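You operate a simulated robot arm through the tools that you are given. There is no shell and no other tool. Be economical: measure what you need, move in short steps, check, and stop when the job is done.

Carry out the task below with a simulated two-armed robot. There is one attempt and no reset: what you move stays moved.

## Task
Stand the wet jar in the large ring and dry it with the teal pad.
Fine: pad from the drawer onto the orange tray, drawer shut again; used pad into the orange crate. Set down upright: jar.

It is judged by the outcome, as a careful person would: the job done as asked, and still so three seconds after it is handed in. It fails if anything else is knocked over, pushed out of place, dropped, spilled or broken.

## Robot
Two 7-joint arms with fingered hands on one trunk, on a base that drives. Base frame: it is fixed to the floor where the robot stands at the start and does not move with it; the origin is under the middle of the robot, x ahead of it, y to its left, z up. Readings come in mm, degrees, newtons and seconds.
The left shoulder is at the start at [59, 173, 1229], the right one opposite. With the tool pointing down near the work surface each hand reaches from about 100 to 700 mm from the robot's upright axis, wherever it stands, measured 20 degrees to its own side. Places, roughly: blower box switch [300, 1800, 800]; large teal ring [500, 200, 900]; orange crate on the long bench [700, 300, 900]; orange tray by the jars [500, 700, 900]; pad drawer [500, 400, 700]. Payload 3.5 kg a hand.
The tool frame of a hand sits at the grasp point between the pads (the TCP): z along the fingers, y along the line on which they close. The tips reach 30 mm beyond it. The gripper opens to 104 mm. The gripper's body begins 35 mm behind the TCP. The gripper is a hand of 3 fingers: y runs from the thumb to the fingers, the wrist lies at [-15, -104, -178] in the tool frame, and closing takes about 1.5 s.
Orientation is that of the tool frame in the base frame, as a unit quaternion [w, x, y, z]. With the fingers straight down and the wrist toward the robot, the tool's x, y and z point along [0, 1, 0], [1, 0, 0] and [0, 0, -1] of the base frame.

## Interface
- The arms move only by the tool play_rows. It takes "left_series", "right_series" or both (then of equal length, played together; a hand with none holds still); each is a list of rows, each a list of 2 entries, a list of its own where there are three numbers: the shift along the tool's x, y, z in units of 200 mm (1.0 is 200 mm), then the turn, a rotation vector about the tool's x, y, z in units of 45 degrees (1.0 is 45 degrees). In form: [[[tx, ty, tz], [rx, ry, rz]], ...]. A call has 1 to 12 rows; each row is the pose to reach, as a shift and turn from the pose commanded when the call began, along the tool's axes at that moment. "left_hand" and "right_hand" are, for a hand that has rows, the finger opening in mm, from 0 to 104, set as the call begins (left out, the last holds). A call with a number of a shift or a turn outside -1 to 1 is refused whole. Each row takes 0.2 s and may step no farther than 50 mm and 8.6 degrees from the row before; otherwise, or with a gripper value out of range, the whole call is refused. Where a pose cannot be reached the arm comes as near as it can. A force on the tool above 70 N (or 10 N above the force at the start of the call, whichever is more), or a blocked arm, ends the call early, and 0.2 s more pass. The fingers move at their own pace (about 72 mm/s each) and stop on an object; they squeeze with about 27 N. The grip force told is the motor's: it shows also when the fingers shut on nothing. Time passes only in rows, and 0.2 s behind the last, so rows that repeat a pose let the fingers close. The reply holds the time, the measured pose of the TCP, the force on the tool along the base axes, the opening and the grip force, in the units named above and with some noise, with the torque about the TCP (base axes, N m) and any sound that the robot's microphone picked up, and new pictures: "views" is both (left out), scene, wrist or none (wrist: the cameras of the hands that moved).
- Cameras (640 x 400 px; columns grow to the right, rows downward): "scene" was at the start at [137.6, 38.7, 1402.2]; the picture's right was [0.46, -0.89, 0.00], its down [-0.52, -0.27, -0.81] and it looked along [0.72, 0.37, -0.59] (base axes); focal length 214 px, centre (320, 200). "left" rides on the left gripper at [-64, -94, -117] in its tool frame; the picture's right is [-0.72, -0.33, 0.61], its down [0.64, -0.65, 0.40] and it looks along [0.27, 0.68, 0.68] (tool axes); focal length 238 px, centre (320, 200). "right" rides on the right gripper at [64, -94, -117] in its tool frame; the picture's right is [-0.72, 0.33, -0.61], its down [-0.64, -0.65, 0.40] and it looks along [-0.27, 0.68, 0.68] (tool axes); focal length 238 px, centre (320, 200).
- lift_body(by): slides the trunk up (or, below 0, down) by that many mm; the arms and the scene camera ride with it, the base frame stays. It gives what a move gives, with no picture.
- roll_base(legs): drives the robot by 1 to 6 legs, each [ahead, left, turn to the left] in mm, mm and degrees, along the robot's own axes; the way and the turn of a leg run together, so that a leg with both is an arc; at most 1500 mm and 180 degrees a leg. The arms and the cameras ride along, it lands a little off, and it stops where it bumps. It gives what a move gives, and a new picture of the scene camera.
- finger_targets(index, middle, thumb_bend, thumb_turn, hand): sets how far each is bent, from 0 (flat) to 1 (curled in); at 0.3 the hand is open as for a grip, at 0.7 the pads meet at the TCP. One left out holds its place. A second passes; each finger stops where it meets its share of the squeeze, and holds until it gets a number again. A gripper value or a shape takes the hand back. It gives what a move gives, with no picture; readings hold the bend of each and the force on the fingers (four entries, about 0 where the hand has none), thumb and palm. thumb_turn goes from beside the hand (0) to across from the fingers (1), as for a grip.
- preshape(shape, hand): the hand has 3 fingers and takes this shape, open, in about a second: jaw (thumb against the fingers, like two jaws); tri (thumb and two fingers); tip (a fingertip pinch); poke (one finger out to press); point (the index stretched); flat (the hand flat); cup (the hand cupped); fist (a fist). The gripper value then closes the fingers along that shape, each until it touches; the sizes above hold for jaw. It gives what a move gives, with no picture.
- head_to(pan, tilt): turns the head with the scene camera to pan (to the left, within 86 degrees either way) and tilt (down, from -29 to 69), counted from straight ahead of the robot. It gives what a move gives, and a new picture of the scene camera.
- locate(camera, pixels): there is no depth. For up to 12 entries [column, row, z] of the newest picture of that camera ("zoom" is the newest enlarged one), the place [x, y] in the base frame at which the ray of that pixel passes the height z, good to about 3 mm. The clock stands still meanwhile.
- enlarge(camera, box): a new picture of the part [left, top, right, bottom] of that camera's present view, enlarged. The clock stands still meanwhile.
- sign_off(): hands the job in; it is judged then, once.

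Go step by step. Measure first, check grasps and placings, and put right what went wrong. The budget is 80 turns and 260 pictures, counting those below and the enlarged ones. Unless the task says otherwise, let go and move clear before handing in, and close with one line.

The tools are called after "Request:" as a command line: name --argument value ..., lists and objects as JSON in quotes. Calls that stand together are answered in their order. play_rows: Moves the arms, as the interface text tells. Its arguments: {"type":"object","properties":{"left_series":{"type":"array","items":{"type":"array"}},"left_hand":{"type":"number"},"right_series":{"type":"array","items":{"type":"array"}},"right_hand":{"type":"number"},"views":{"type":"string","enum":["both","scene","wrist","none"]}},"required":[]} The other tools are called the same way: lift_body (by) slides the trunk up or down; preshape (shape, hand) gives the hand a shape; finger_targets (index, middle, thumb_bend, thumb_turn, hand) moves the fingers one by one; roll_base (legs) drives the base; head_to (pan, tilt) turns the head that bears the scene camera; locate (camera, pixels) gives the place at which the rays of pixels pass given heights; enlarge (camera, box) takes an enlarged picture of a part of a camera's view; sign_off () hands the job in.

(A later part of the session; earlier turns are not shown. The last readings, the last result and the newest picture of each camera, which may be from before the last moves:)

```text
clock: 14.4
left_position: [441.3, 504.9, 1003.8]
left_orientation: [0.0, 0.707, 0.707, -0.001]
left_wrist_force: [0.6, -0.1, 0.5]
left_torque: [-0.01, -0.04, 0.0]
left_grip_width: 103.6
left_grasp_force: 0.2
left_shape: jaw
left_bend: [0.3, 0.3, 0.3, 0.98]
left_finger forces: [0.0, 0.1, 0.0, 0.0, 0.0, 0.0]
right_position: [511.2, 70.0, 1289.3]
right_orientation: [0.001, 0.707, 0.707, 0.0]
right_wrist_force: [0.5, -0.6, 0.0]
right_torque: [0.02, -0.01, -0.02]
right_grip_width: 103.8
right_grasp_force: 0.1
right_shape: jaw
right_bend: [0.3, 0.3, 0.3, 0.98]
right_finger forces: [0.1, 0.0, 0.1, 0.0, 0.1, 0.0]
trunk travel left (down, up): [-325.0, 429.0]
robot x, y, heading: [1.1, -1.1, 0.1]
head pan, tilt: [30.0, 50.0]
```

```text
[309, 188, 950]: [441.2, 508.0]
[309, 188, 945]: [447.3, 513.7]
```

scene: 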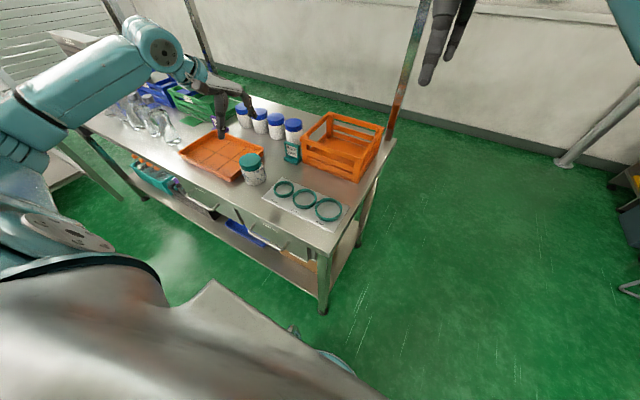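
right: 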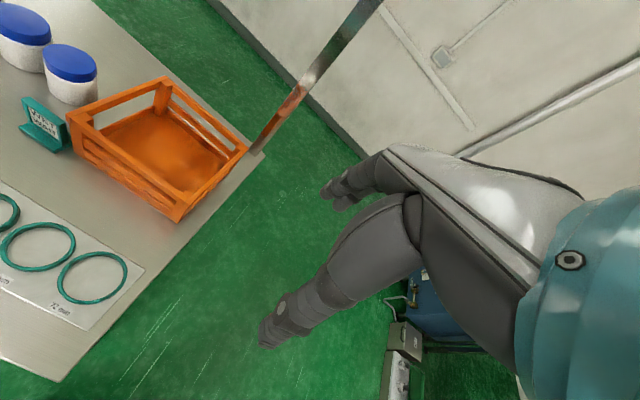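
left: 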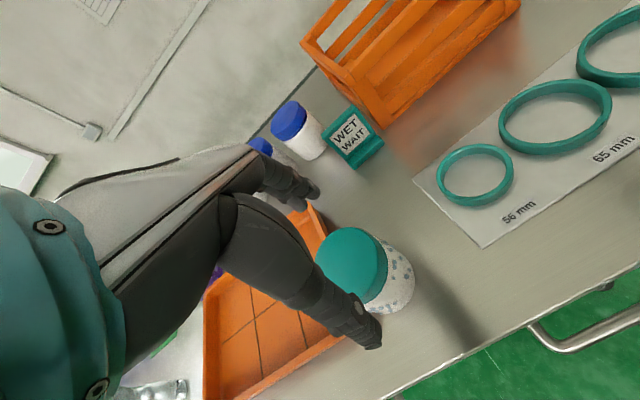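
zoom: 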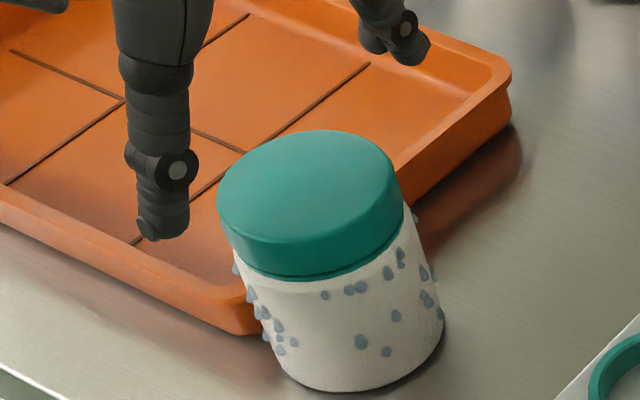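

The jar is really at about (443,512), so the first grip was already ~5 mm low in y. I'll move +6 mm in y, descend and close only to 56 mm so that a slip stays small.

Request:
play_rows --left_series '[[[0.03, 0.01, 0], [0, 0, 0]], [[0.03, 0.01, 0.15], [0, 0, 0]], [[0.03, 0.01, 0.3], [0, 0, 0]], [[0.03, 0.01, 0.39], [0, 0, 0]], [[0.03, 0.01, 0.39], [0, 0, 0]]]' --views "none"

Request:
play_rows --left_series '[[[0, 0, 0], [0, 0, 0]], [[0, 0, 0], [0, 0, 0]], [[0, 0, 0], [0, 0, 0]], [[0, 0, 0], [0, 0, 0]], [[0, 0, 0], [0, 0, 0]], [[0, 0, 0], [0, 0, 0]]]' --left_hand 58 --views "wrist"

Request:
enlarge --camera "scene" --box '[200, 130, 296, 190]'

```text
clock: 15.6
left_position: [444.0, 511.6, 926.3]
left_orientation: [0.0, 0.707, 0.707, 0.0]
left_wrist_force: [-0.4, -0.9, -0.2]
left_torque: [0.01, 0.02, -0.01]
left_grip_width: 103.5
left_grasp_force: 0.1
left_shape: jaw
left_bend: [0.3, 0.3, 0.3, 0.98]
left_finger forces: [0.1, 0.0, 0.0, 0.0, 0.0, 0.0]
right_position: [510.6, 68.9, 1289.7]
right_orientation: [0.0, 0.707, 0.707, 0.0]
right_wrist_force: [-0.9, -0.1, 0.0]
right_torque: [-0.02, 0.02, 0.01]
right_grip_width: 103.6
right_grasp_force: 0.0
right_shape: jaw
right_bend: [0.3, 0.3, 0.3, 0.98]
right_finger forces: [0.0, 0.0, 0.0, 0.0, 0.0, 0.0]
trunk travel left (down, up): [-325.0, 429.0]
robot x, y, heading: [1.7, 2.4, -0.0]
head pan, tilt: [30.0, 50.0]
```

```text
clock: 17.0
left_position: [444.4, 510.6, 926.7]
left_orientation: [0.0, 0.707, 0.707, 0.0]
left_wrist_force: [-0.4, -1.8, 0.2]
left_torque: [-0.04, -0.04, 0.03]
left_grip_width: 61.1
left_grasp_force: 26.8
left_shape: jaw
left_bend: [0.74, 0.4, 0.65, 1.0]
left_finger forces: [15.0, 8.9, 0.1, 0.0, 24.6, 0.0]
right_position: [510.7, 70.7, 1289.7]
right_orientation: [0.0, 0.707, 0.707, 0.001]
right_wrist_force: [0.5, 0.6, 0.1]
right_torque: [0.0, -0.03, -0.01]
right_grip_width: 103.7
right_grasp_force: 0.2
right_shape: jaw
right_bend: [0.3, 0.3, 0.3, 0.98]
right_finger forces: [0.0, 0.0, 0.1, 0.0, 0.0, 0.0]
trunk travel left (down, up): [-325.0, 429.0]
robot x, y, heading: [-1.0, -0.5, 0.2]
head pan, tilt: [30.0, 50.0]
```

left: 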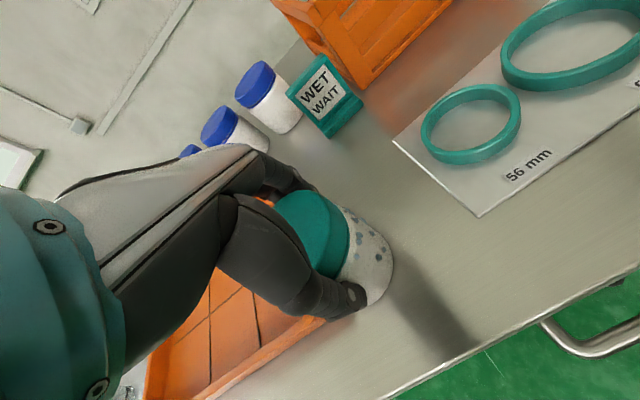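

```text
6.67 times, centred on (248, 160) of scene
```

zoom: 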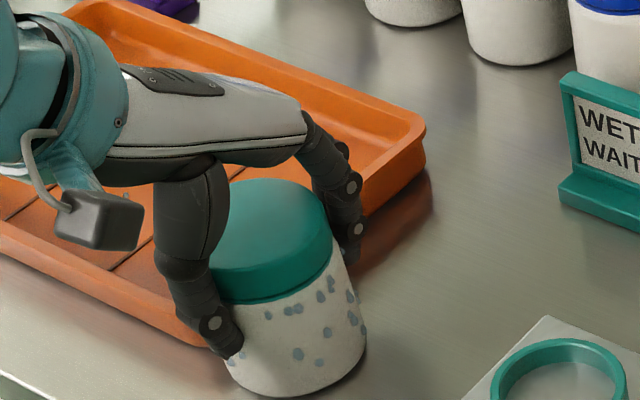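

The grip shows the same pattern (15/9 N on the fingers, 24.6 N on the thumb), so this is the hand's normal wrap. I'll lift gently 60 mm and check.

Request:
play_rows --left_series '[[[0, 0, -0.05], [0, 0, 0]], [[0, 0, -0.12], [0, 0, 0]], [[0, 0, -0.22], [0, 0, 0]], [[0, 0, -0.32], [0, 0, 0]], [[0, 0, -0.32], [0, 0, 0]]]' --left_hand 50 --views "wrist"

Request:
enlarge --camera "scene" --box '[200, 110, 296, 190]'

```text
clock: 18.2
left_position: [443.8, 512.7, 990.4]
left_orientation: [0.001, 0.707, 0.707, 0.0]
left_wrist_force: [-0.5, -0.2, -2.1]
left_torque: [0.0, 0.03, -0.02]
left_grip_width: 61.3
left_grasp_force: 27.0
left_shape: jaw
left_bend: [0.74, 0.4, 0.65, 1.0]
left_finger forces: [14.8, 9.0, 0.0, 0.0, 24.5, 0.0]
right_position: [510.9, 69.0, 1290.1]
right_orientation: [0.0, 0.707, 0.707, 0.0]
right_wrist_force: [0.5, 0.2, 0.3]
right_torque: [0.01, 0.01, 0.02]
right_grip_width: 103.8
right_grasp_force: 0.1
right_shape: jaw
right_bend: [0.3, 0.3, 0.3, 0.98]
right_finger forces: [0.2, 0.0, 0.0, 0.0, 0.0, 0.1]
trunk travel left (down, up): [-325.0, 429.0]
robot x, y, heading: [-2.8, -0.2, -0.1]
head pan, tilt: [30.0, 50.0]
```

left: 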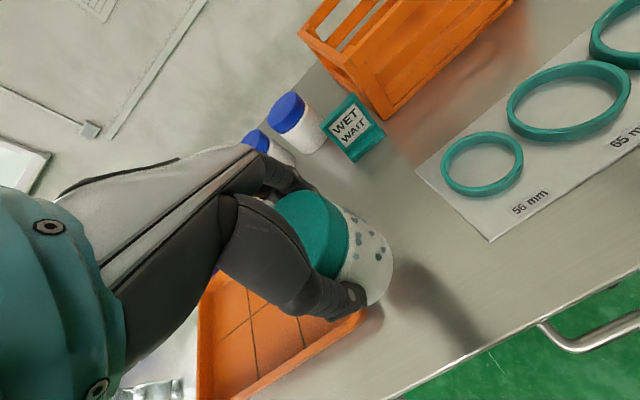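

```text
5.00 times, centred on (248, 150) of scene
```

zoom: 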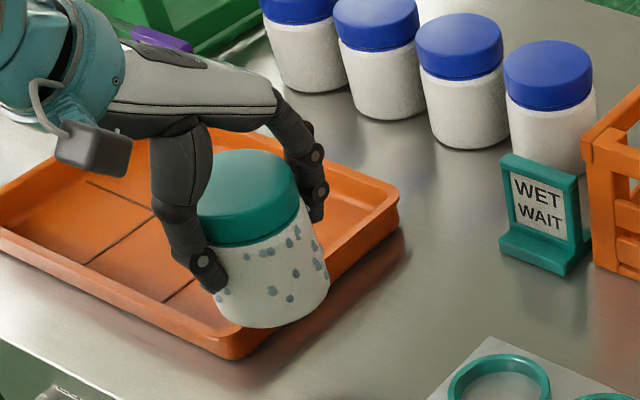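

The jar is lifted cleanly (weight ≈2 N) and the tray is undisturbed. I'll carry it above the large ring at about (475,214), about 85 mm over the plate.

Request:
play_rows --left_series '[[[-0.1, 0.015, -0.08], [0, 0, 0]], [[-0.25, 0.03, -0.15], [0, 0, 0]], [[-0.45, 0.05, -0.15], [0, 0, 0]], [[-0.65, 0.08, -0.15], [0, 0, 0]], [[-0.85, 0.1, -0.15], [0, 0, 0]], [[-1.0, 0.155, -0.15], [0, 0, 0]], [[-1.0, 0.155, -0.15], [0, 0, 0]]]' --views "none"

Request:
play_rows --left_series '[[[-0.1, 0, 0], [0, 0, 0]], [[-0.25, 0, 0], [0, 0, 0]], [[-0.4, 0, 0], [0, 0, 0]], [[-0.49, 0, 0], [0, 0, 0]], [[-0.49, 0, 0], [0, 0, 0]], [[-0.49, 0, 0], [0, 0, 0]]]'

Request:
enlarge --camera "scene" --box '[260, 110, 388, 220]'

```text
clock: 19.8
left_position: [476.7, 313.1, 1019.6]
left_orientation: [0.0, 0.707, 0.707, -0.001]
left_wrist_force: [0.2, 0.0, -2.9]
left_torque: [-0.04, -0.01, -0.03]
left_grip_width: 61.1
left_grasp_force: 26.9
left_shape: jaw
left_bend: [0.74, 0.4, 0.65, 1.0]
left_finger forces: [15.0, 9.1, 0.0, 0.0, 24.7, 0.0]
right_position: [510.9, 72.3, 1289.9]
right_orientation: [0.0, 0.707, 0.707, 0.0]
right_wrist_force: [-0.5, -0.5, 1.0]
right_torque: [0.0, -0.02, 0.02]
right_grip_width: 103.6
right_grasp_force: 0.1
right_shape: jaw
right_bend: [0.3, 0.3, 0.3, 0.98]
right_finger forces: [0.0, 0.0, 0.0, 0.0, 0.0, 0.0]
trunk travel left (down, up): [-325.0, 429.0]
robot x, y, heading: [0.2, 0.4, -0.1]
head pan, tilt: [30.0, 50.0]
```

```text
clock: 21.2
left_position: [476.5, 215.7, 1020.1]
left_orientation: [0.0, 0.707, 0.707, 0.0]
left_wrist_force: [-0.5, 0.2, -3.0]
left_torque: [0.02, 0.01, 0.02]
left_grip_width: 61.2
left_grasp_force: 26.7
left_shape: jaw
left_bend: [0.74, 0.4, 0.65, 1.0]
left_finger forces: [15.0, 9.0, 0.1, 0.1, 24.5, 0.1]
right_position: [511.2, 70.8, 1289.9]
right_orientation: [0.0, 0.707, 0.707, -0.001]
right_wrist_force: [-1.1, 0.0, -1.6]
right_torque: [0.02, -0.02, 0.02]
right_grip_width: 103.7
right_grasp_force: 0.0
right_shape: jaw
right_bend: [0.3, 0.3, 0.3, 0.98]
right_finger forces: [0.0, 0.0, 0.0, 0.0, 0.0, 0.0]
trunk travel left (down, up): [-325.0, 429.0]
robot x, y, heading: [-2.0, 3.0, -0.0]
head pan, tilt: [30.0, 50.0]
```

scene: 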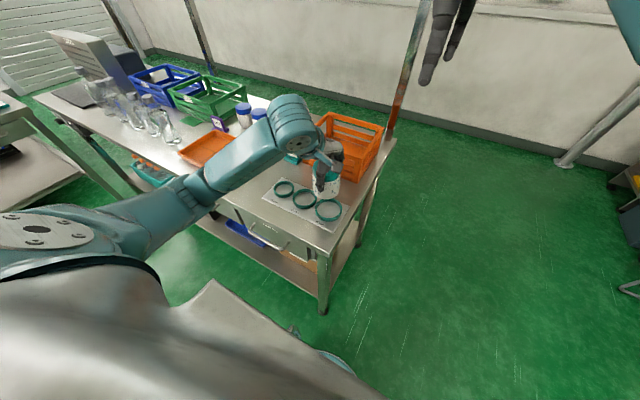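
left: 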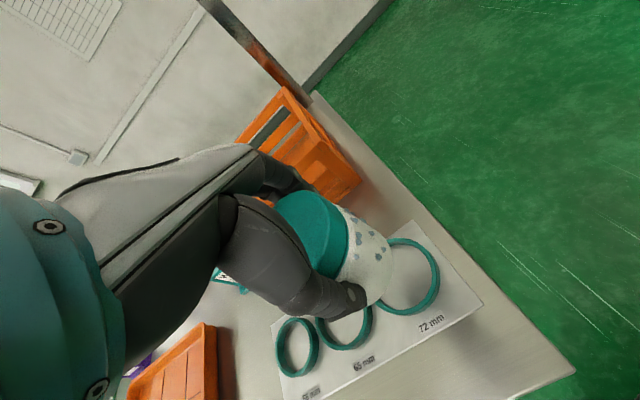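

```text
3.64 times, centred on (324, 165) of scene
```

zoom: 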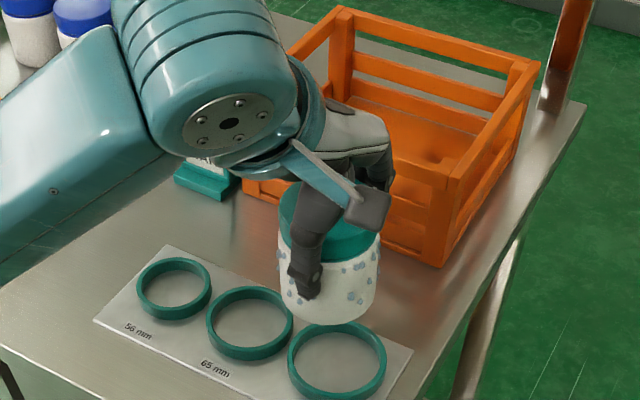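

The jar hovers with the ring just below. I'll lower 60 mm, leaving ~15 mm above the ring, and align precisely.

Request:
play_rows --left_series '[[[0, 0, 0.12], [0, 0, 0]], [[0, 0, 0.22], [0, 0, 0]], [[0, 0, 0.3], [0, 0, 0]], [[0, 0, 0.3], [0, 0, 0]]]' --views "wrist"

Request:
enlarge --camera "scene" --box '[280, 150, 376, 230]'

Request:
enlarge --camera "left" --box '[300, 170, 460, 330]'

```text
clock: 22.2
left_position: [474.9, 216.2, 958.9]
left_orientation: [0.0, 0.707, 0.707, 0.001]
left_wrist_force: [-0.4, -1.2, -3.0]
left_torque: [0.01, -0.01, -0.02]
left_grip_width: 60.9
left_grasp_force: 27.6
left_shape: jaw
left_bend: [0.74, 0.4, 0.65, 1.0]
left_finger forces: [14.9, 9.0, 0.0, 0.0, 24.5, 0.0]
right_position: [511.0, 70.2, 1289.9]
right_orientation: [0.0, 0.707, 0.707, -0.001]
right_wrist_force: [0.9, -0.6, -0.4]
right_torque: [-0.02, -0.01, -0.02]
right_grip_width: 103.6
right_grasp_force: 0.0
right_shape: jaw
right_bend: [0.3, 0.3, 0.3, 0.98]
right_finger forces: [0.0, 0.0, 0.0, 0.0, 0.0, 0.1]
trunk travel left (down, up): [-325.0, 429.0]
robot x, y, heading: [-2.4, -1.9, -0.1]
head pan, tilt: [30.0, 50.0]
```

left: 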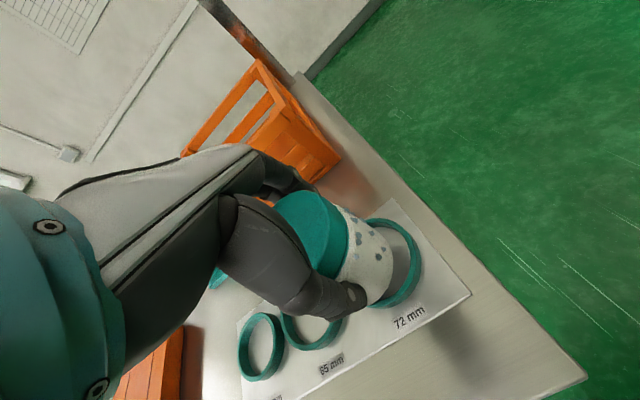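

```text
5.00 times, centred on (328, 190) of scene
```

zoom: 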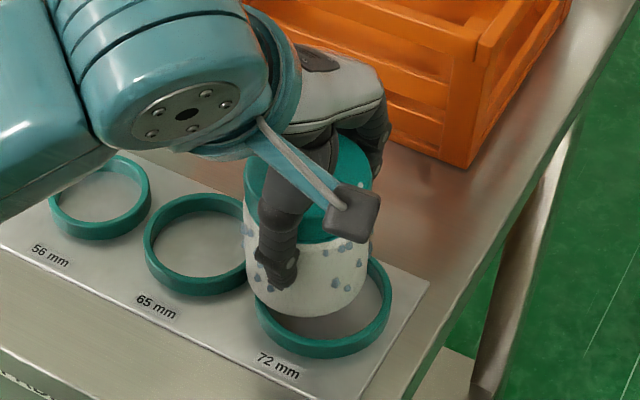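

```text
2.50 times, centred on (380, 250) of left
```

zoom: 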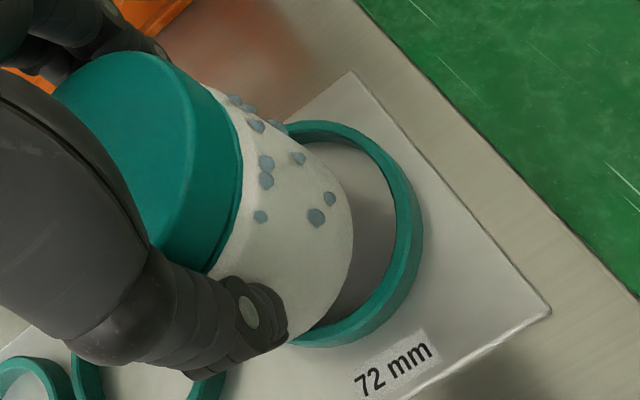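

I'll locate matching points on the jar's bottom edge and the ring rim in both views.

Request:
locate --camera "zoom" --pixels '[[352, 235, 905], [345, 270, 905], [318, 320, 905], [288, 340, 905], [395, 235, 886], [375, 170, 886], [345, 133, 886], [352, 310, 886], [410, 260, 886], [300, 333, 886]]'

Request:
locate --camera "scene" --pixels '[[338.2, 207, 905], [325.6, 213.4, 905], [316, 211, 905], [315.2, 210, 886], [342.4, 209, 886], [328.5, 219.5, 886], [337, 217.5, 886], [320, 217.5, 886]]'

```text
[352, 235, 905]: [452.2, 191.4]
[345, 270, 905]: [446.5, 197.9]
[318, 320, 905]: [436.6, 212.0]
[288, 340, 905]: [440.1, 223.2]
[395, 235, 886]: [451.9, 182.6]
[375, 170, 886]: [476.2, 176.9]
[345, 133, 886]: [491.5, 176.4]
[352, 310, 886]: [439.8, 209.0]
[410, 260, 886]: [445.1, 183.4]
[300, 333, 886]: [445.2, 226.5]
```

```text
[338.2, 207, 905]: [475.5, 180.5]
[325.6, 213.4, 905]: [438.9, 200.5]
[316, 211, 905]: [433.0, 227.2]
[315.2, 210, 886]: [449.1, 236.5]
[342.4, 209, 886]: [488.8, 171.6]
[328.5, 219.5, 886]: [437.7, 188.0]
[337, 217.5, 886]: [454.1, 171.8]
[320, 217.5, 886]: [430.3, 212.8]
```

The jar needs to move about (+4, −8) mm according to both cameras. I'll apply it, lower 8 mm and re-check.

Request:
play_rows --left_series '[[[-0.02, 0.01, 0], [0, 0, 0]], [[-0.04, 0.02, 0.02], [0, 0, 0]], [[-0.04, 0.02, 0.04], [0, 0, 0]], [[-0.04, 0.02, 0.04], [0, 0, 0]]]' --views "wrist"

Request:
enlarge --camera "scene" --box '[296, 180, 360, 230]'

Request:
enlarge --camera "left" --box '[310, 190, 438, 310]'

```text
clock: 23.2
left_position: [478.7, 207.1, 952.3]
left_orientation: [0.001, 0.707, 0.708, 0.0]
left_wrist_force: [0.9, -0.3, -1.9]
left_torque: [0.03, -0.02, 0.01]
left_grip_width: 60.8
left_grasp_force: 27.1
left_shape: jaw
left_bend: [0.74, 0.4, 0.65, 1.0]
left_finger forces: [14.8, 9.0, 0.1, 0.0, 24.4, 0.0]
right_position: [511.0, 69.9, 1290.0]
right_orientation: [-0.001, 0.707, 0.707, 0.0]
right_wrist_force: [0.0, -0.2, -0.9]
right_torque: [-0.01, 0.02, 0.02]
right_grip_width: 103.7
right_grasp_force: 0.1
right_shape: jaw
right_bend: [0.3, 0.3, 0.3, 0.98]
right_finger forces: [0.0, 0.1, 0.0, 0.0, 0.1, 0.0]
trunk travel left (down, up): [-325.0, 429.0]
robot x, y, heading: [-3.9, -0.7, -0.2]
head pan, tilt: [30.0, 50.0]
```

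left: 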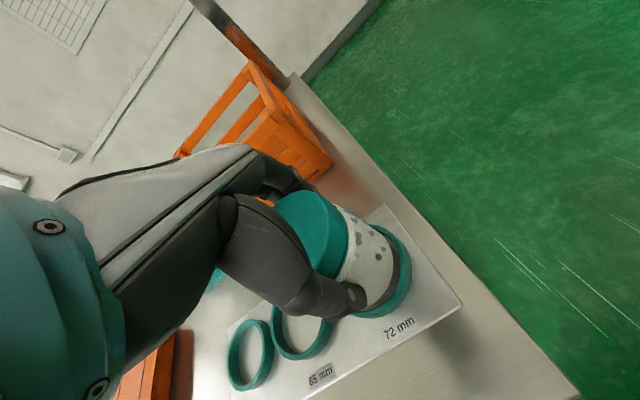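

```text
8.00 times, centred on (328, 205) of scene
```

zoom: 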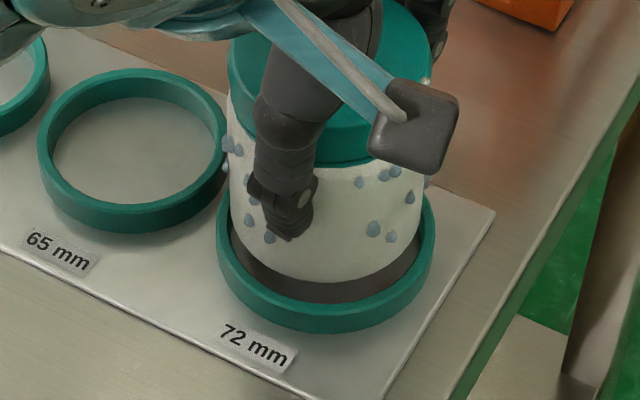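

```text
3.33 times, centred on (374, 250) of left
```

zoom: 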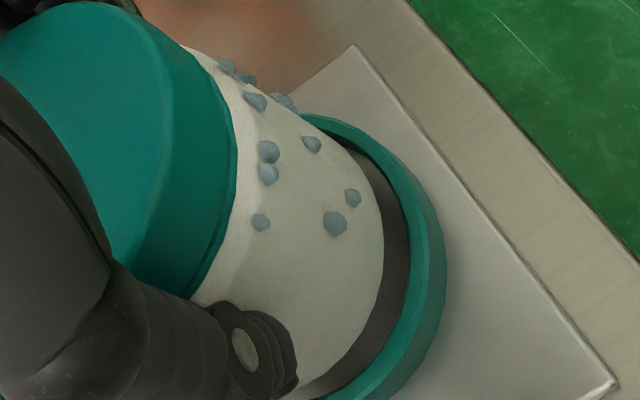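

It's very close: laterally within 1 mm. I'll shift about +1.5 mm away from the camera in x and lower another 7 mm, then re-check near the rim.

Request:
play_rows --left_series '[[[0.004, 0.006, 0.015], [0, 0, 0]], [[0.004, 0.006, 0.035], [0, 0, 0]], [[0.004, 0.006, 0.035], [0, 0, 0]]]' --views "wrist"

Request:
enlarge --camera "scene" --box '[304, 185, 352, 225]'

Request:
enlarge --camera "left" --box '[340, 200, 420, 310]'

```text
clock: 24.0
left_position: [480.3, 207.3, 945.2]
left_orientation: [-0.001, 0.707, 0.708, 0.0]
left_wrist_force: [-0.7, -0.3, -2.1]
left_torque: [0.0, -0.01, 0.03]
left_grip_width: 61.3
left_grasp_force: 27.5
left_shape: jaw
left_bend: [0.74, 0.4, 0.65, 1.0]
left_finger forces: [15.0, 9.0, 0.1, 0.0, 24.5, 0.0]
right_position: [510.6, 70.5, 1289.9]
right_orientation: [0.0, 0.708, 0.707, 0.0]
right_wrist_force: [-0.1, -0.1, -0.3]
right_torque: [0.04, 0.02, -0.01]
right_grip_width: 103.4
right_grasp_force: 0.0
right_shape: jaw
right_bend: [0.3, 0.3, 0.3, 0.98]
right_finger forces: [0.1, 0.0, 0.1, 0.0, 0.1, 0.0]
trunk travel left (down, up): [-325.0, 429.0]
robot x, y, heading: [2.0, -1.8, 0.2]
head pan, tilt: [30.0, 50.0]
```

left: 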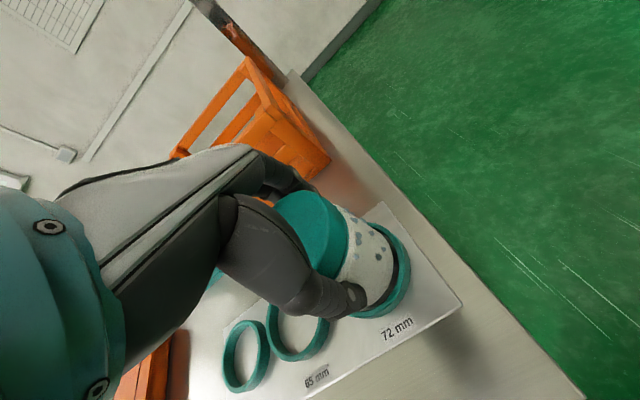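

```text
10.00 times, centred on (328, 205) of scene
```

zoom: 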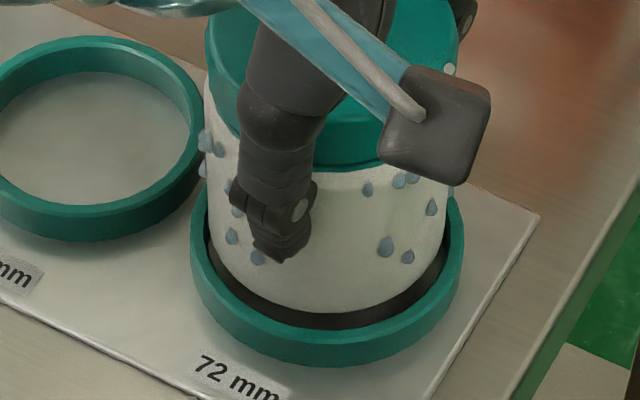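

```text
3.64 times, centred on (380, 255) of left
```

zoom: 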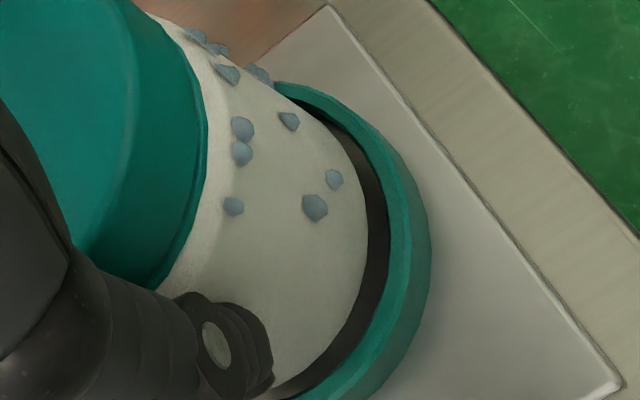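

The jar looks concentric with the ring in both views. I'll lower slowly until contact, at about z 929.

Request:
play_rows --left_series '[[[0, 0, 0.02], [0, 0, 0]], [[0, 0, 0.04], [0, 0, 0]], [[0, 0, 0.055], [0, 0, 0]], [[0, 0, 0.07], [0, 0, 0]], [[0, 0, 0.075], [0, 0, 0]]]' --views "wrist"

Request:
enlarge --camera "scene" --box '[304, 185, 352, 225]'

Request:
enlarge --camera "left" --box '[340, 200, 420, 310]'

```text
clock: 25.2
left_position: [480.5, 205.5, 930.5]
left_orientation: [-0.001, 0.707, 0.707, 0.0]
left_wrist_force: [-0.7, -0.3, -1.1]
left_torque: [0.03, 0.04, -0.01]
left_grip_width: 61.0
left_grasp_force: 27.2
left_shape: jaw
left_bend: [0.74, 0.4, 0.65, 1.0]
left_finger forces: [14.8, 9.1, 0.0, 0.0, 24.6, 0.0]
right_position: [510.9, 69.8, 1290.4]
right_orientation: [-0.001, 0.706, 0.708, 0.0]
right_wrist_force: [0.1, -0.7, 0.3]
right_torque: [-0.03, 0.0, -0.02]
right_grip_width: 103.6
right_grasp_force: 0.1
right_shape: jaw
right_bend: [0.3, 0.3, 0.3, 0.98]
right_finger forces: [0.1, 0.0, 0.0, 0.0, 0.1, 0.0]
trunk travel left (down, up): [-325.0, 429.0]
robot x, y, heading: [1.1, 1.5, -0.0]
head pan, tilt: [30.0, 50.0]
```

left: 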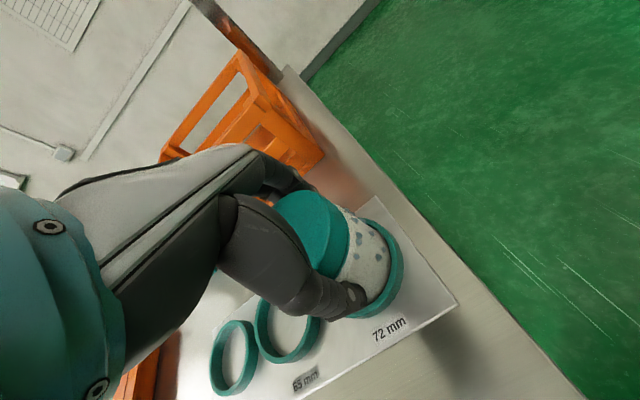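

```text
10.00 times, centred on (328, 205) of scene
```

zoom: 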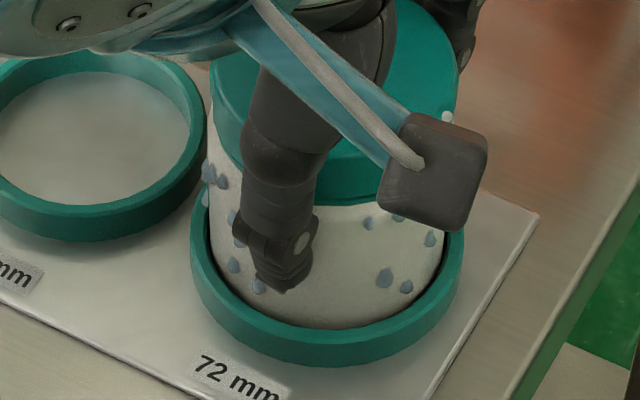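

```text
3.64 times, centred on (380, 255) of left
```

zoom: 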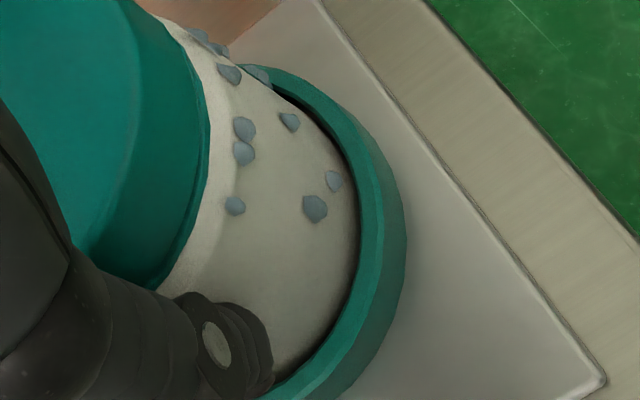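

The jar has entered the ring freely. I'll lower the last few mm in 1 mm steps and read the force.

Request:
play_rows --left_series '[[[0, 0, 0.008], [0, 0, 0]], [[0, 0, 0.015], [0, 0, 0]], [[0, 0, 0.015], [0, 0, 0]]]' --views "none"

Request:
enlarge --camera "left" --box '[340, 200, 420, 310]'

```text
clock: 26.0
left_position: [480.4, 206.9, 929.9]
left_orientation: [0.002, 0.707, 0.708, 0.002]
left_wrist_force: [1.8, -0.6, 13.4]
left_torque: [0.02, 0.03, -0.01]
left_grip_width: 61.1
left_grasp_force: 26.8
left_shape: jaw
left_bend: [0.74, 0.4, 0.65, 1.0]
left_finger forces: [16.0, 10.3, 0.0, 0.0, 25.7, 0.1]
right_position: [510.2, 69.9, 1290.1]
right_orientation: [0.0, 0.707, 0.707, 0.0]
right_wrist_force: [0.7, -0.6, 0.1]
right_torque: [0.0, 0.0, 0.01]
right_grip_width: 103.5
right_grasp_force: 0.1
right_shape: jaw
right_bend: [0.3, 0.3, 0.3, 0.98]
right_finger forces: [0.1, 0.1, 0.0, 0.1, 0.0, 0.0]
trunk travel left (down, up): [-325.0, 429.0]
robot x, y, heading: [-3.5, -1.4, -0.2]
head pan, tilt: [30.0, 50.0]
```

```text
3.64 times, centred on (380, 255) of left
```

zoom: 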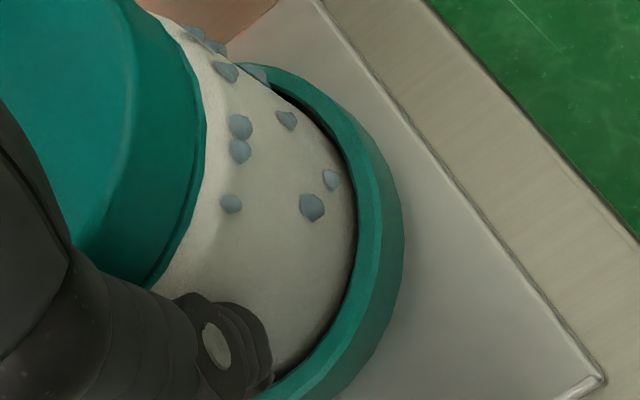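

The jar bottomed out at z≈930 with a 13 N push, as expected. I'll ease off, open, and rise clear.

Request:
play_rows --left_series '[[[0, 0, -0.015], [0, 0, 0]], [[0, 0, -0.015], [0, 0, 0]], [[0, 0, -0.015], [0, 0, 0]], [[0, 0, -0.015], [0, 0, 0]], [[0, 0, -0.015], [0, 0, 0]], [[0, 0, -0.015], [0, 0, 0]], [[0, 0, -0.12], [0, 0, 0]], [[0, 0, -0.3], [0, 0, 0]], [[0, 0, -0.5], [0, 0, 0]], [[0, 0, -0.5], [0, 0, 0]]]' --left_hand 104

Request:
enlarge --camera "scene" --box '[280, 150, 376, 230]'

```text
clock: 28.2
left_position: [480.7, 206.7, 1028.3]
left_orientation: [-0.001, 0.707, 0.707, -0.001]
left_wrist_force: [-0.2, 0.8, -0.7]
left_torque: [-0.01, -0.02, 0.03]
left_grip_width: 103.7
left_grasp_force: 0.1
left_shape: jaw
left_bend: [0.3, 0.3, 0.3, 0.98]
left_finger forces: [0.0, 0.0, 0.0, 0.0, 0.0, 0.0]
right_position: [511.8, 69.4, 1289.4]
right_orientation: [-0.001, 0.707, 0.707, 0.0]
right_wrist_force: [-0.6, -0.2, 0.4]
right_torque: [0.01, -0.01, 0.0]
right_grip_width: 103.6
right_grasp_force: 0.2
right_shape: jaw
right_bend: [0.3, 0.3, 0.3, 0.98]
right_finger forces: [0.1, 0.0, 0.1, 0.0, 0.1, 0.1]
trunk travel left (down, up): [-325.0, 429.0]
robot x, y, heading: [-2.5, 0.5, -0.1]
head pan, tilt: [30.0, 50.0]
```

scene: 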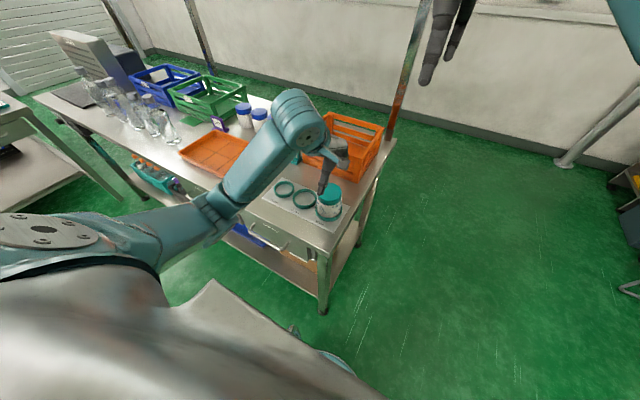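
left: 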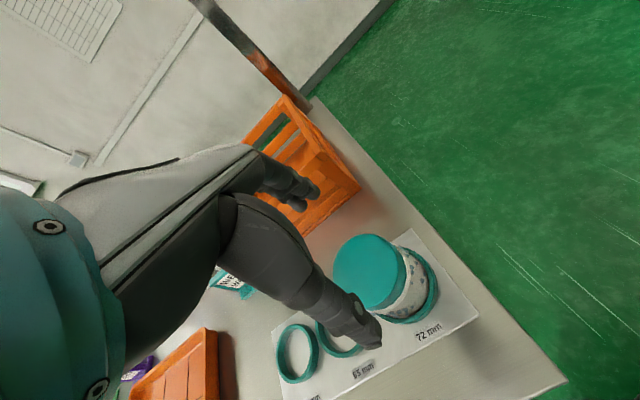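

```text
5.00 times, centred on (328, 190) of scene
```

zoom: 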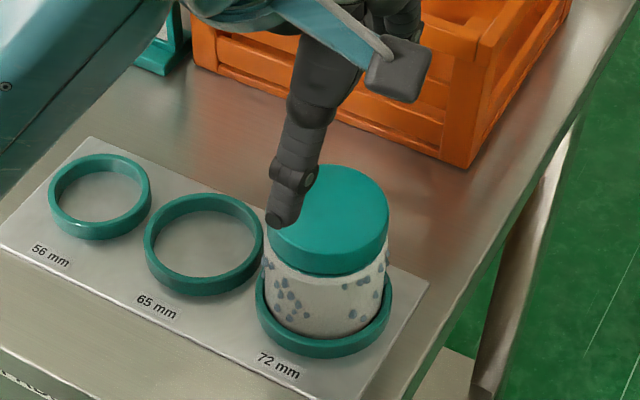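

The jar stands upright in the large ring. For the drawer I'll back the base off 250 mm, go 150 mm left, tuck the right hand sideways and lower the trunk.

Request:
play_rows --right_series '[[[-0.2, 0, 0], [0, 0, 0]], [[-0.4, 0, 0], [0, 0, 0]], [[-0.6, -0.1, 0], [0, 0, 0]], [[-0.8, -0.2, 0], [0, 0, 0]], [[-1.0, -0.3, 0], [0, 0, 0]]]' --views "none"

Request:
roll_base --legs '[[-250, 0, 0], [0, 150, 0]]'

Request:
lift_body --by -200

Request:
head_to --pan 15 --tilt 40

```text
clock: 29.4
left_position: [480.0, 204.6, 1028.5]
left_orientation: [0.0, 0.707, 0.707, 0.0]
left_wrist_force: [0.1, -0.1, -0.2]
left_torque: [-0.04, 0.03, 0.04]
left_grip_width: 103.7
left_grasp_force: 0.1
left_shape: jaw
left_bend: [0.3, 0.3, 0.3, 0.98]
left_finger forces: [0.0, 0.0, 0.0, 0.1, 0.0, 0.1]
right_position: [448.7, -132.3, 1289.0]
right_orientation: [0.0, 0.707, 0.707, 0.0]
right_wrist_force: [-0.1, -0.5, -0.2]
right_torque: [-0.03, 0.01, 0.02]
right_grip_width: 103.6
right_grasp_force: 0.0
right_shape: jaw
right_bend: [0.3, 0.3, 0.3, 0.98]
right_finger forces: [0.0, 0.0, 0.0, 0.1, 0.0, 0.0]
trunk travel left (down, up): [-325.0, 429.0]
robot x, y, heading: [-1.7, 0.7, 0.2]
head pan, tilt: [30.0, 50.0]
```

```text
clock: 32.2
left_position: [233.7, 354.3, 1027.5]
left_orientation: [0.001, 0.709, 0.705, 0.0]
left_wrist_force: [0.6, 0.4, -1.2]
left_torque: [-0.02, -0.01, 0.01]
left_grip_width: 104.0
left_grasp_force: 0.0
left_shape: jaw
left_bend: [0.3, 0.3, 0.3, 0.98]
left_finger forces: [0.0, 0.1, 0.0, 0.1, 0.0, 0.1]
right_position: [203.5, 18.2, 1288.1]
right_orientation: [0.0, 0.708, 0.706, 0.0]
right_wrist_force: [0.0, 0.3, -0.3]
right_torque: [-0.01, -0.04, -0.01]
right_grip_width: 103.7
right_grasp_force: 0.1
right_shape: jaw
right_bend: [0.3, 0.3, 0.3, 0.98]
right_finger forces: [0.0, 0.1, 0.0, 0.1, 0.0, 0.1]
trunk travel left (down, up): [-325.0, 429.0]
robot x, y, heading: [-245.5, 149.2, -0.4]
head pan, tilt: [30.0, 50.0]
```

scene: 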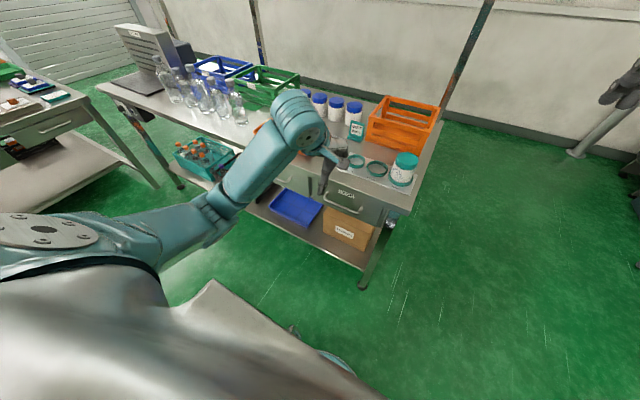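

```text
clock: 34.3
left_position: [233.6, 354.5, 826.9]
left_orientation: [0.001, 0.709, 0.705, 0.001]
left_wrist_force: [-0.4, -1.3, 0.1]
left_torque: [0.01, -0.01, 0.02]
left_grip_width: 103.7
left_grasp_force: 0.0
left_shape: jaw
left_bend: [0.3, 0.3, 0.3, 0.98]
left_finger forces: [0.0, 0.0, 0.0, 0.0, 0.0, 0.0]
right_position: [202.3, 16.0, 1088.3]
right_orientation: [0.001, 0.71, 0.705, 0.001]
right_wrist_force: [0.7, -0.6, 0.0]
right_torque: [-0.03, 0.01, 0.02]
right_grip_width: 103.7
right_grasp_force: 0.1
right_shape: jaw
right_bend: [0.3, 0.3, 0.3, 0.98]
right_finger forces: [0.0, 0.1, 0.0, 0.1, 0.0, 0.1]
trunk travel left (down, up): [-125.0, 629.0]
robot x, y, heading: [-249.9, 147.9, -0.2]
head pan, tilt: [30.0, 50.0]
```

```text
clock: 35.1
left_position: [233.6, 352.8, 828.2]
left_orientation: [0.0, 0.709, 0.706, 0.0]
left_wrist_force: [0.0, 0.9, 0.3]
left_torque: [0.0, 0.0, 0.0]
left_grip_width: 103.7
left_grasp_force: 0.1
left_shape: jaw
left_bend: [0.3, 0.3, 0.3, 0.98]
left_finger forces: [0.0, 0.0, 0.0, 0.0, 0.0, 0.0]
right_position: [203.0, 16.1, 1088.0]
right_orientation: [0.0, 0.709, 0.705, -0.001]
right_wrist_force: [0.5, -0.3, 0.2]
right_torque: [0.03, 0.01, 0.01]
right_grip_width: 103.7
right_grasp_force: 0.1
right_shape: jaw
right_bend: [0.3, 0.3, 0.3, 0.98]
right_finger forces: [0.0, 0.0, 0.0, 0.0, 0.1, 0.1]
trunk travel left (down, up): [-125.0, 629.0]
robot x, y, heading: [-245.9, 145.5, -0.5]
head pan, tilt: [15.0, 40.0]
```

scene: 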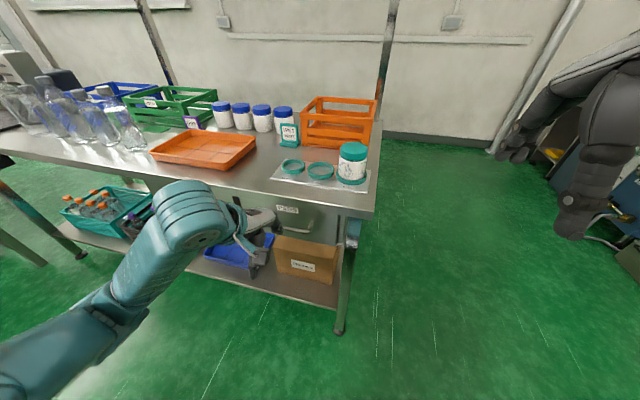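

The PADS drawer and its handle (bar near px (297,230)) are clearly visible. I'll tilt the left hand to point forward, −90° about tool x in two calls.

Request:
play_rows --left_series '[[[0, 0, 0], [-0.18, 0, 0]], [[0, 0, 0], [-0.36, 0, 0]], [[0, 0, 0], [-0.54, 0, 0]], [[0, 0, 0], [-0.72, 0, 0]], [[0, 0, 0], [-0.9, 0, 0]], [[0, 0, 0], [-1.0, 0, 0]]]' --views "none"

Request:
play_rows --left_series '[[[0, 0, 0], [-0.18, 0, 0]], [[0, 0, 0], [-0.36, 0, 0]], [[0, 0, 0], [-0.54, 0, 0]], [[0, 0, 0], [-0.72, 0, 0]], [[0, 0, 0], [-0.9, 0, 0]], [[0, 0, 0], [-1.0, 0, 0]], [[0, 0, 0], [-1.0, 0, 0]]]'

```text
clock: 36.5
left_position: [250.8, 349.8, 808.0]
left_orientation: [0.273, 0.655, 0.65, 0.271]
left_wrist_force: [-0.2, 0.4, 0.1]
left_torque: [-0.01, -0.02, -0.03]
left_grip_width: 103.9
left_grasp_force: 0.0
left_shape: jaw
left_bend: [0.3, 0.3, 0.3, 0.98]
left_finger forces: [0.0, 0.1, 0.0, 0.0, 0.1, 0.0]
left hand out of reach, approached as far as the arm can: row 1, 2, 3, 4, 5, 6
right_position: [203.3, 16.7, 1088.2]
right_orientation: [0.001, 0.709, 0.705, -0.001]
right_wrist_force: [0.1, 0.0, -0.2]
right_torque: [0.01, 0.0, -0.01]
right_grip_width: 103.6
right_grasp_force: 0.1
right_shape: jaw
right_bend: [0.3, 0.3, 0.3, 0.98]
right_finger forces: [0.1, 0.1, 0.0, 0.1, 0.0, 0.1]
trunk travel left (down, up): [-125.0, 629.0]
robot x, y, heading: [-246.2, 151.5, -0.5]
head pan, tilt: [15.0, 40.0]
```

```text
clock: 38.1
left_position: [250.6, 350.5, 810.2]
left_orientation: [0.502, 0.502, 0.498, 0.498]
left_wrist_force: [-0.2, -0.7, 0.7]
left_torque: [0.01, 0.01, 0.02]
left_grip_width: 103.9
left_grasp_force: 0.0
left_shape: jaw
left_bend: [0.3, 0.3, 0.3, 0.98]
left_finger forces: [0.0, 0.0, 0.1, 0.0, 0.0, 0.0]
right_position: [203.3, 15.9, 1088.0]
right_orientation: [-0.001, 0.709, 0.705, 0.001]
right_wrist_force: [0.1, 0.9, -0.1]
right_torque: [-0.03, 0.01, -0.01]
right_grip_width: 103.9
right_grasp_force: 0.0
right_shape: jaw
right_bend: [0.3, 0.3, 0.3, 0.98]
right_finger forces: [0.0, 0.0, 0.0, 0.0, 0.0, 0.1]
trunk travel left (down, up): [-125.0, 629.0]
robot x, y, heading: [-244.8, 151.5, -0.3]
head pan, tilt: [15.0, 40.0]
```

scene: 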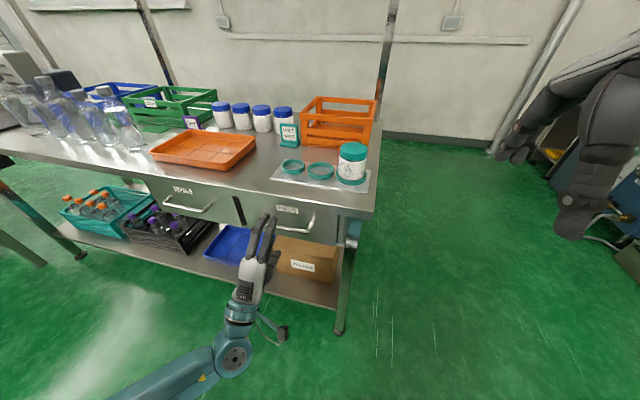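
left: 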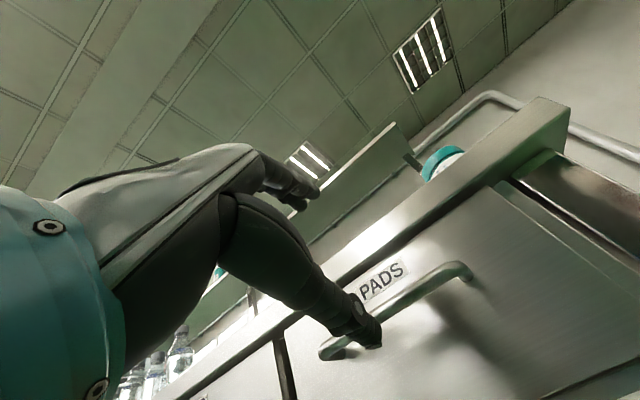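

The hand now points forward and the PADS handle is in front of it. I'll triangulate the bar from both cameras.

Request:
enlarge --camera "scene" --box '[240, 190, 352, 260]'

Request:
enlarge --camera "left" --box '[300, 240, 492, 370]'

Request:
locate --camera "left" --pixels '[[466, 268, 760], [466, 268, 780], [466, 268, 800], [330, 352, 760], [330, 352, 780], [330, 352, 800], [430, 282, 780]]'

```text
5.71 times, centred on (296, 225) of scene
```

zoom: 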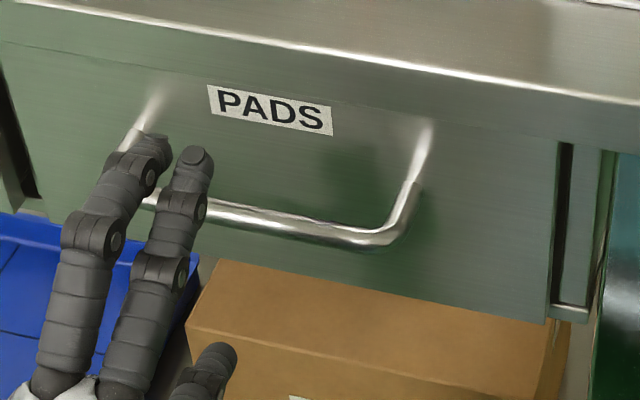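

```text
3.08 times, centred on (396, 305) of left
```

zoom: 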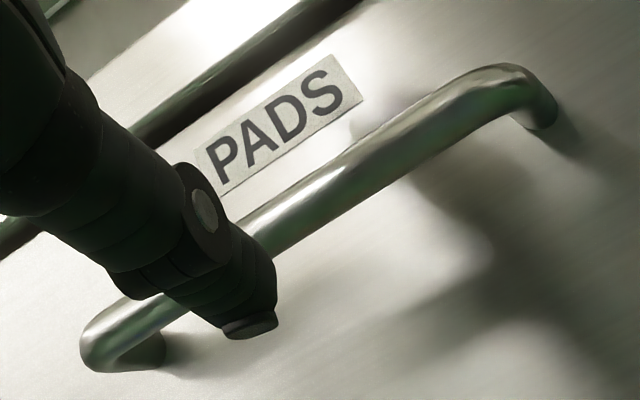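

```text
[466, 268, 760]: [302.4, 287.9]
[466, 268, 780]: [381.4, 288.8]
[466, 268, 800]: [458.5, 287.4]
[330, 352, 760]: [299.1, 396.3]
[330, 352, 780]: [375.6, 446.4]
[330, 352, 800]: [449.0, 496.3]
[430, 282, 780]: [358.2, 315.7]
```

Request:
locate --camera "scene" --pixels '[[307, 231.5, 740], [307, 231.5, 760], [307, 231.5, 780], [280, 227, 740], [280, 227, 760], [280, 227, 780], [295, 229.5, 760]]'

Request:
locate --camera "zoom" --pixels '[[500, 80, 750], [500, 80, 760], [500, 80, 770], [330, 190, 750], [330, 190, 760], [330, 190, 770]]'

```text
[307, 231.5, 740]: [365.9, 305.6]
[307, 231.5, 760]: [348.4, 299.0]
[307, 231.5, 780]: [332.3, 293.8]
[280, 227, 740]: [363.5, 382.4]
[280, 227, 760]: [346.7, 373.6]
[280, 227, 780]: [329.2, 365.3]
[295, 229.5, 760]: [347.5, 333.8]
```

```text
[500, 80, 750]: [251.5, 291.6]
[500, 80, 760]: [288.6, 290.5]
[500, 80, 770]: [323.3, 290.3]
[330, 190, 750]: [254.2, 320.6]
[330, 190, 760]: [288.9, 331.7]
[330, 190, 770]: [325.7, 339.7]
```

The bar is at x≈337, z≈774, y 295–430. I'll narrow the fingers to 64 mm, drop to bar height, and move in so the bar sits just past the TCP.

Request:
play_rows --left_series '[[[0.03, -0.09, 0], [0, 0, 0]], [[0.06, -0.18, 0], [0, 0, 0]], [[0.06, -0.18, 0], [0, 0, 0]], [[0.06, -0.18, 0.1], [0, 0, 0]], [[0.06, -0.18, 0.2], [0, 0, 0]], [[0.06, -0.18, 0.2], [0, 0, 0]]]' --left_hand 64

Request:
enlarge --camera "scene" --box '[240, 190, 352, 260]'

Request:
enlarge --camera "left" --box '[240, 160, 440, 340]'

```text
clock: 39.5
left_position: [292.9, 363.0, 775.0]
left_orientation: [0.502, 0.502, 0.499, 0.498]
left_wrist_force: [0.1, 0.1, 0.1]
left_torque: [-0.02, 0.04, 0.0]
left_grip_width: 64.4
left_grasp_force: 0.1
left_shape: jaw
left_bend: [0.28, 0.4, 0.64, 1.0]
left_finger forces: [0.0, 0.0, 0.0, 0.1, 0.0, 0.0]
right_position: [203.7, 16.0, 1087.3]
right_orientation: [0.0, 0.709, 0.706, -0.001]
right_wrist_force: [0.1, -0.3, -0.5]
right_torque: [-0.01, 0.03, -0.01]
right_grip_width: 103.7
right_grasp_force: 0.1
right_shape: jaw
right_bend: [0.3, 0.3, 0.3, 0.98]
right_finger forces: [0.0, 0.0, 0.0, 0.0, 0.1, 0.0]
trunk travel left (down, up): [-125.0, 629.0]
robot x, y, heading: [-244.5, 150.3, -0.3]
head pan, tilt: [15.0, 40.0]
```

scene: 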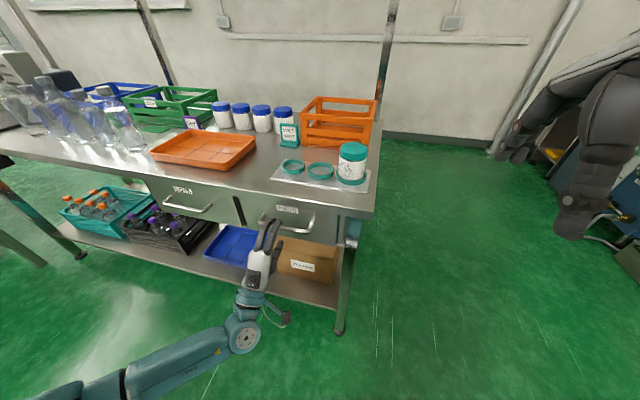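
left: 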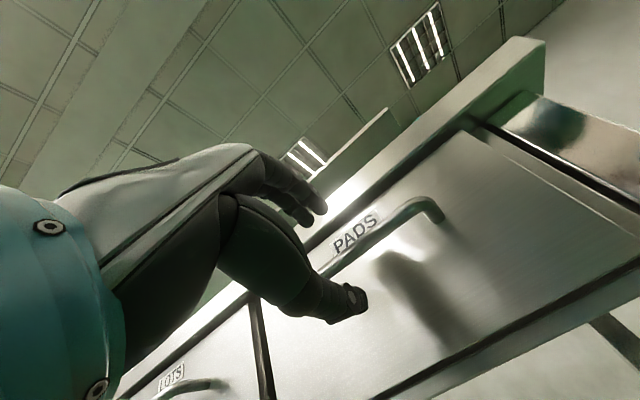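

```text
5.71 times, centred on (296, 225) of scene
```

zoom: 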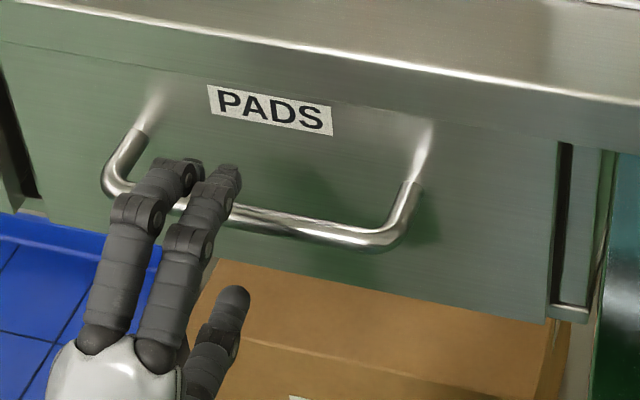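

```text
2.22 times, centred on (340, 250) of left
```

zoom: 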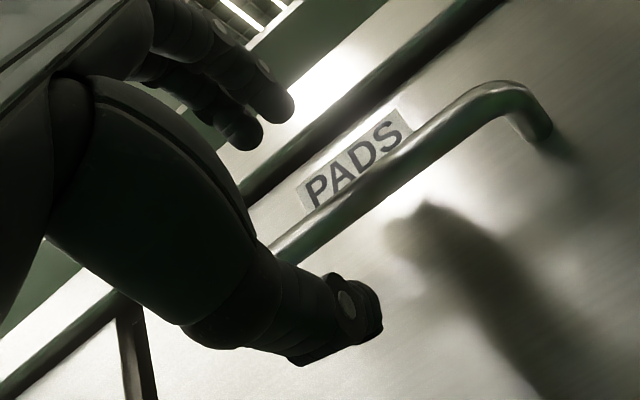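

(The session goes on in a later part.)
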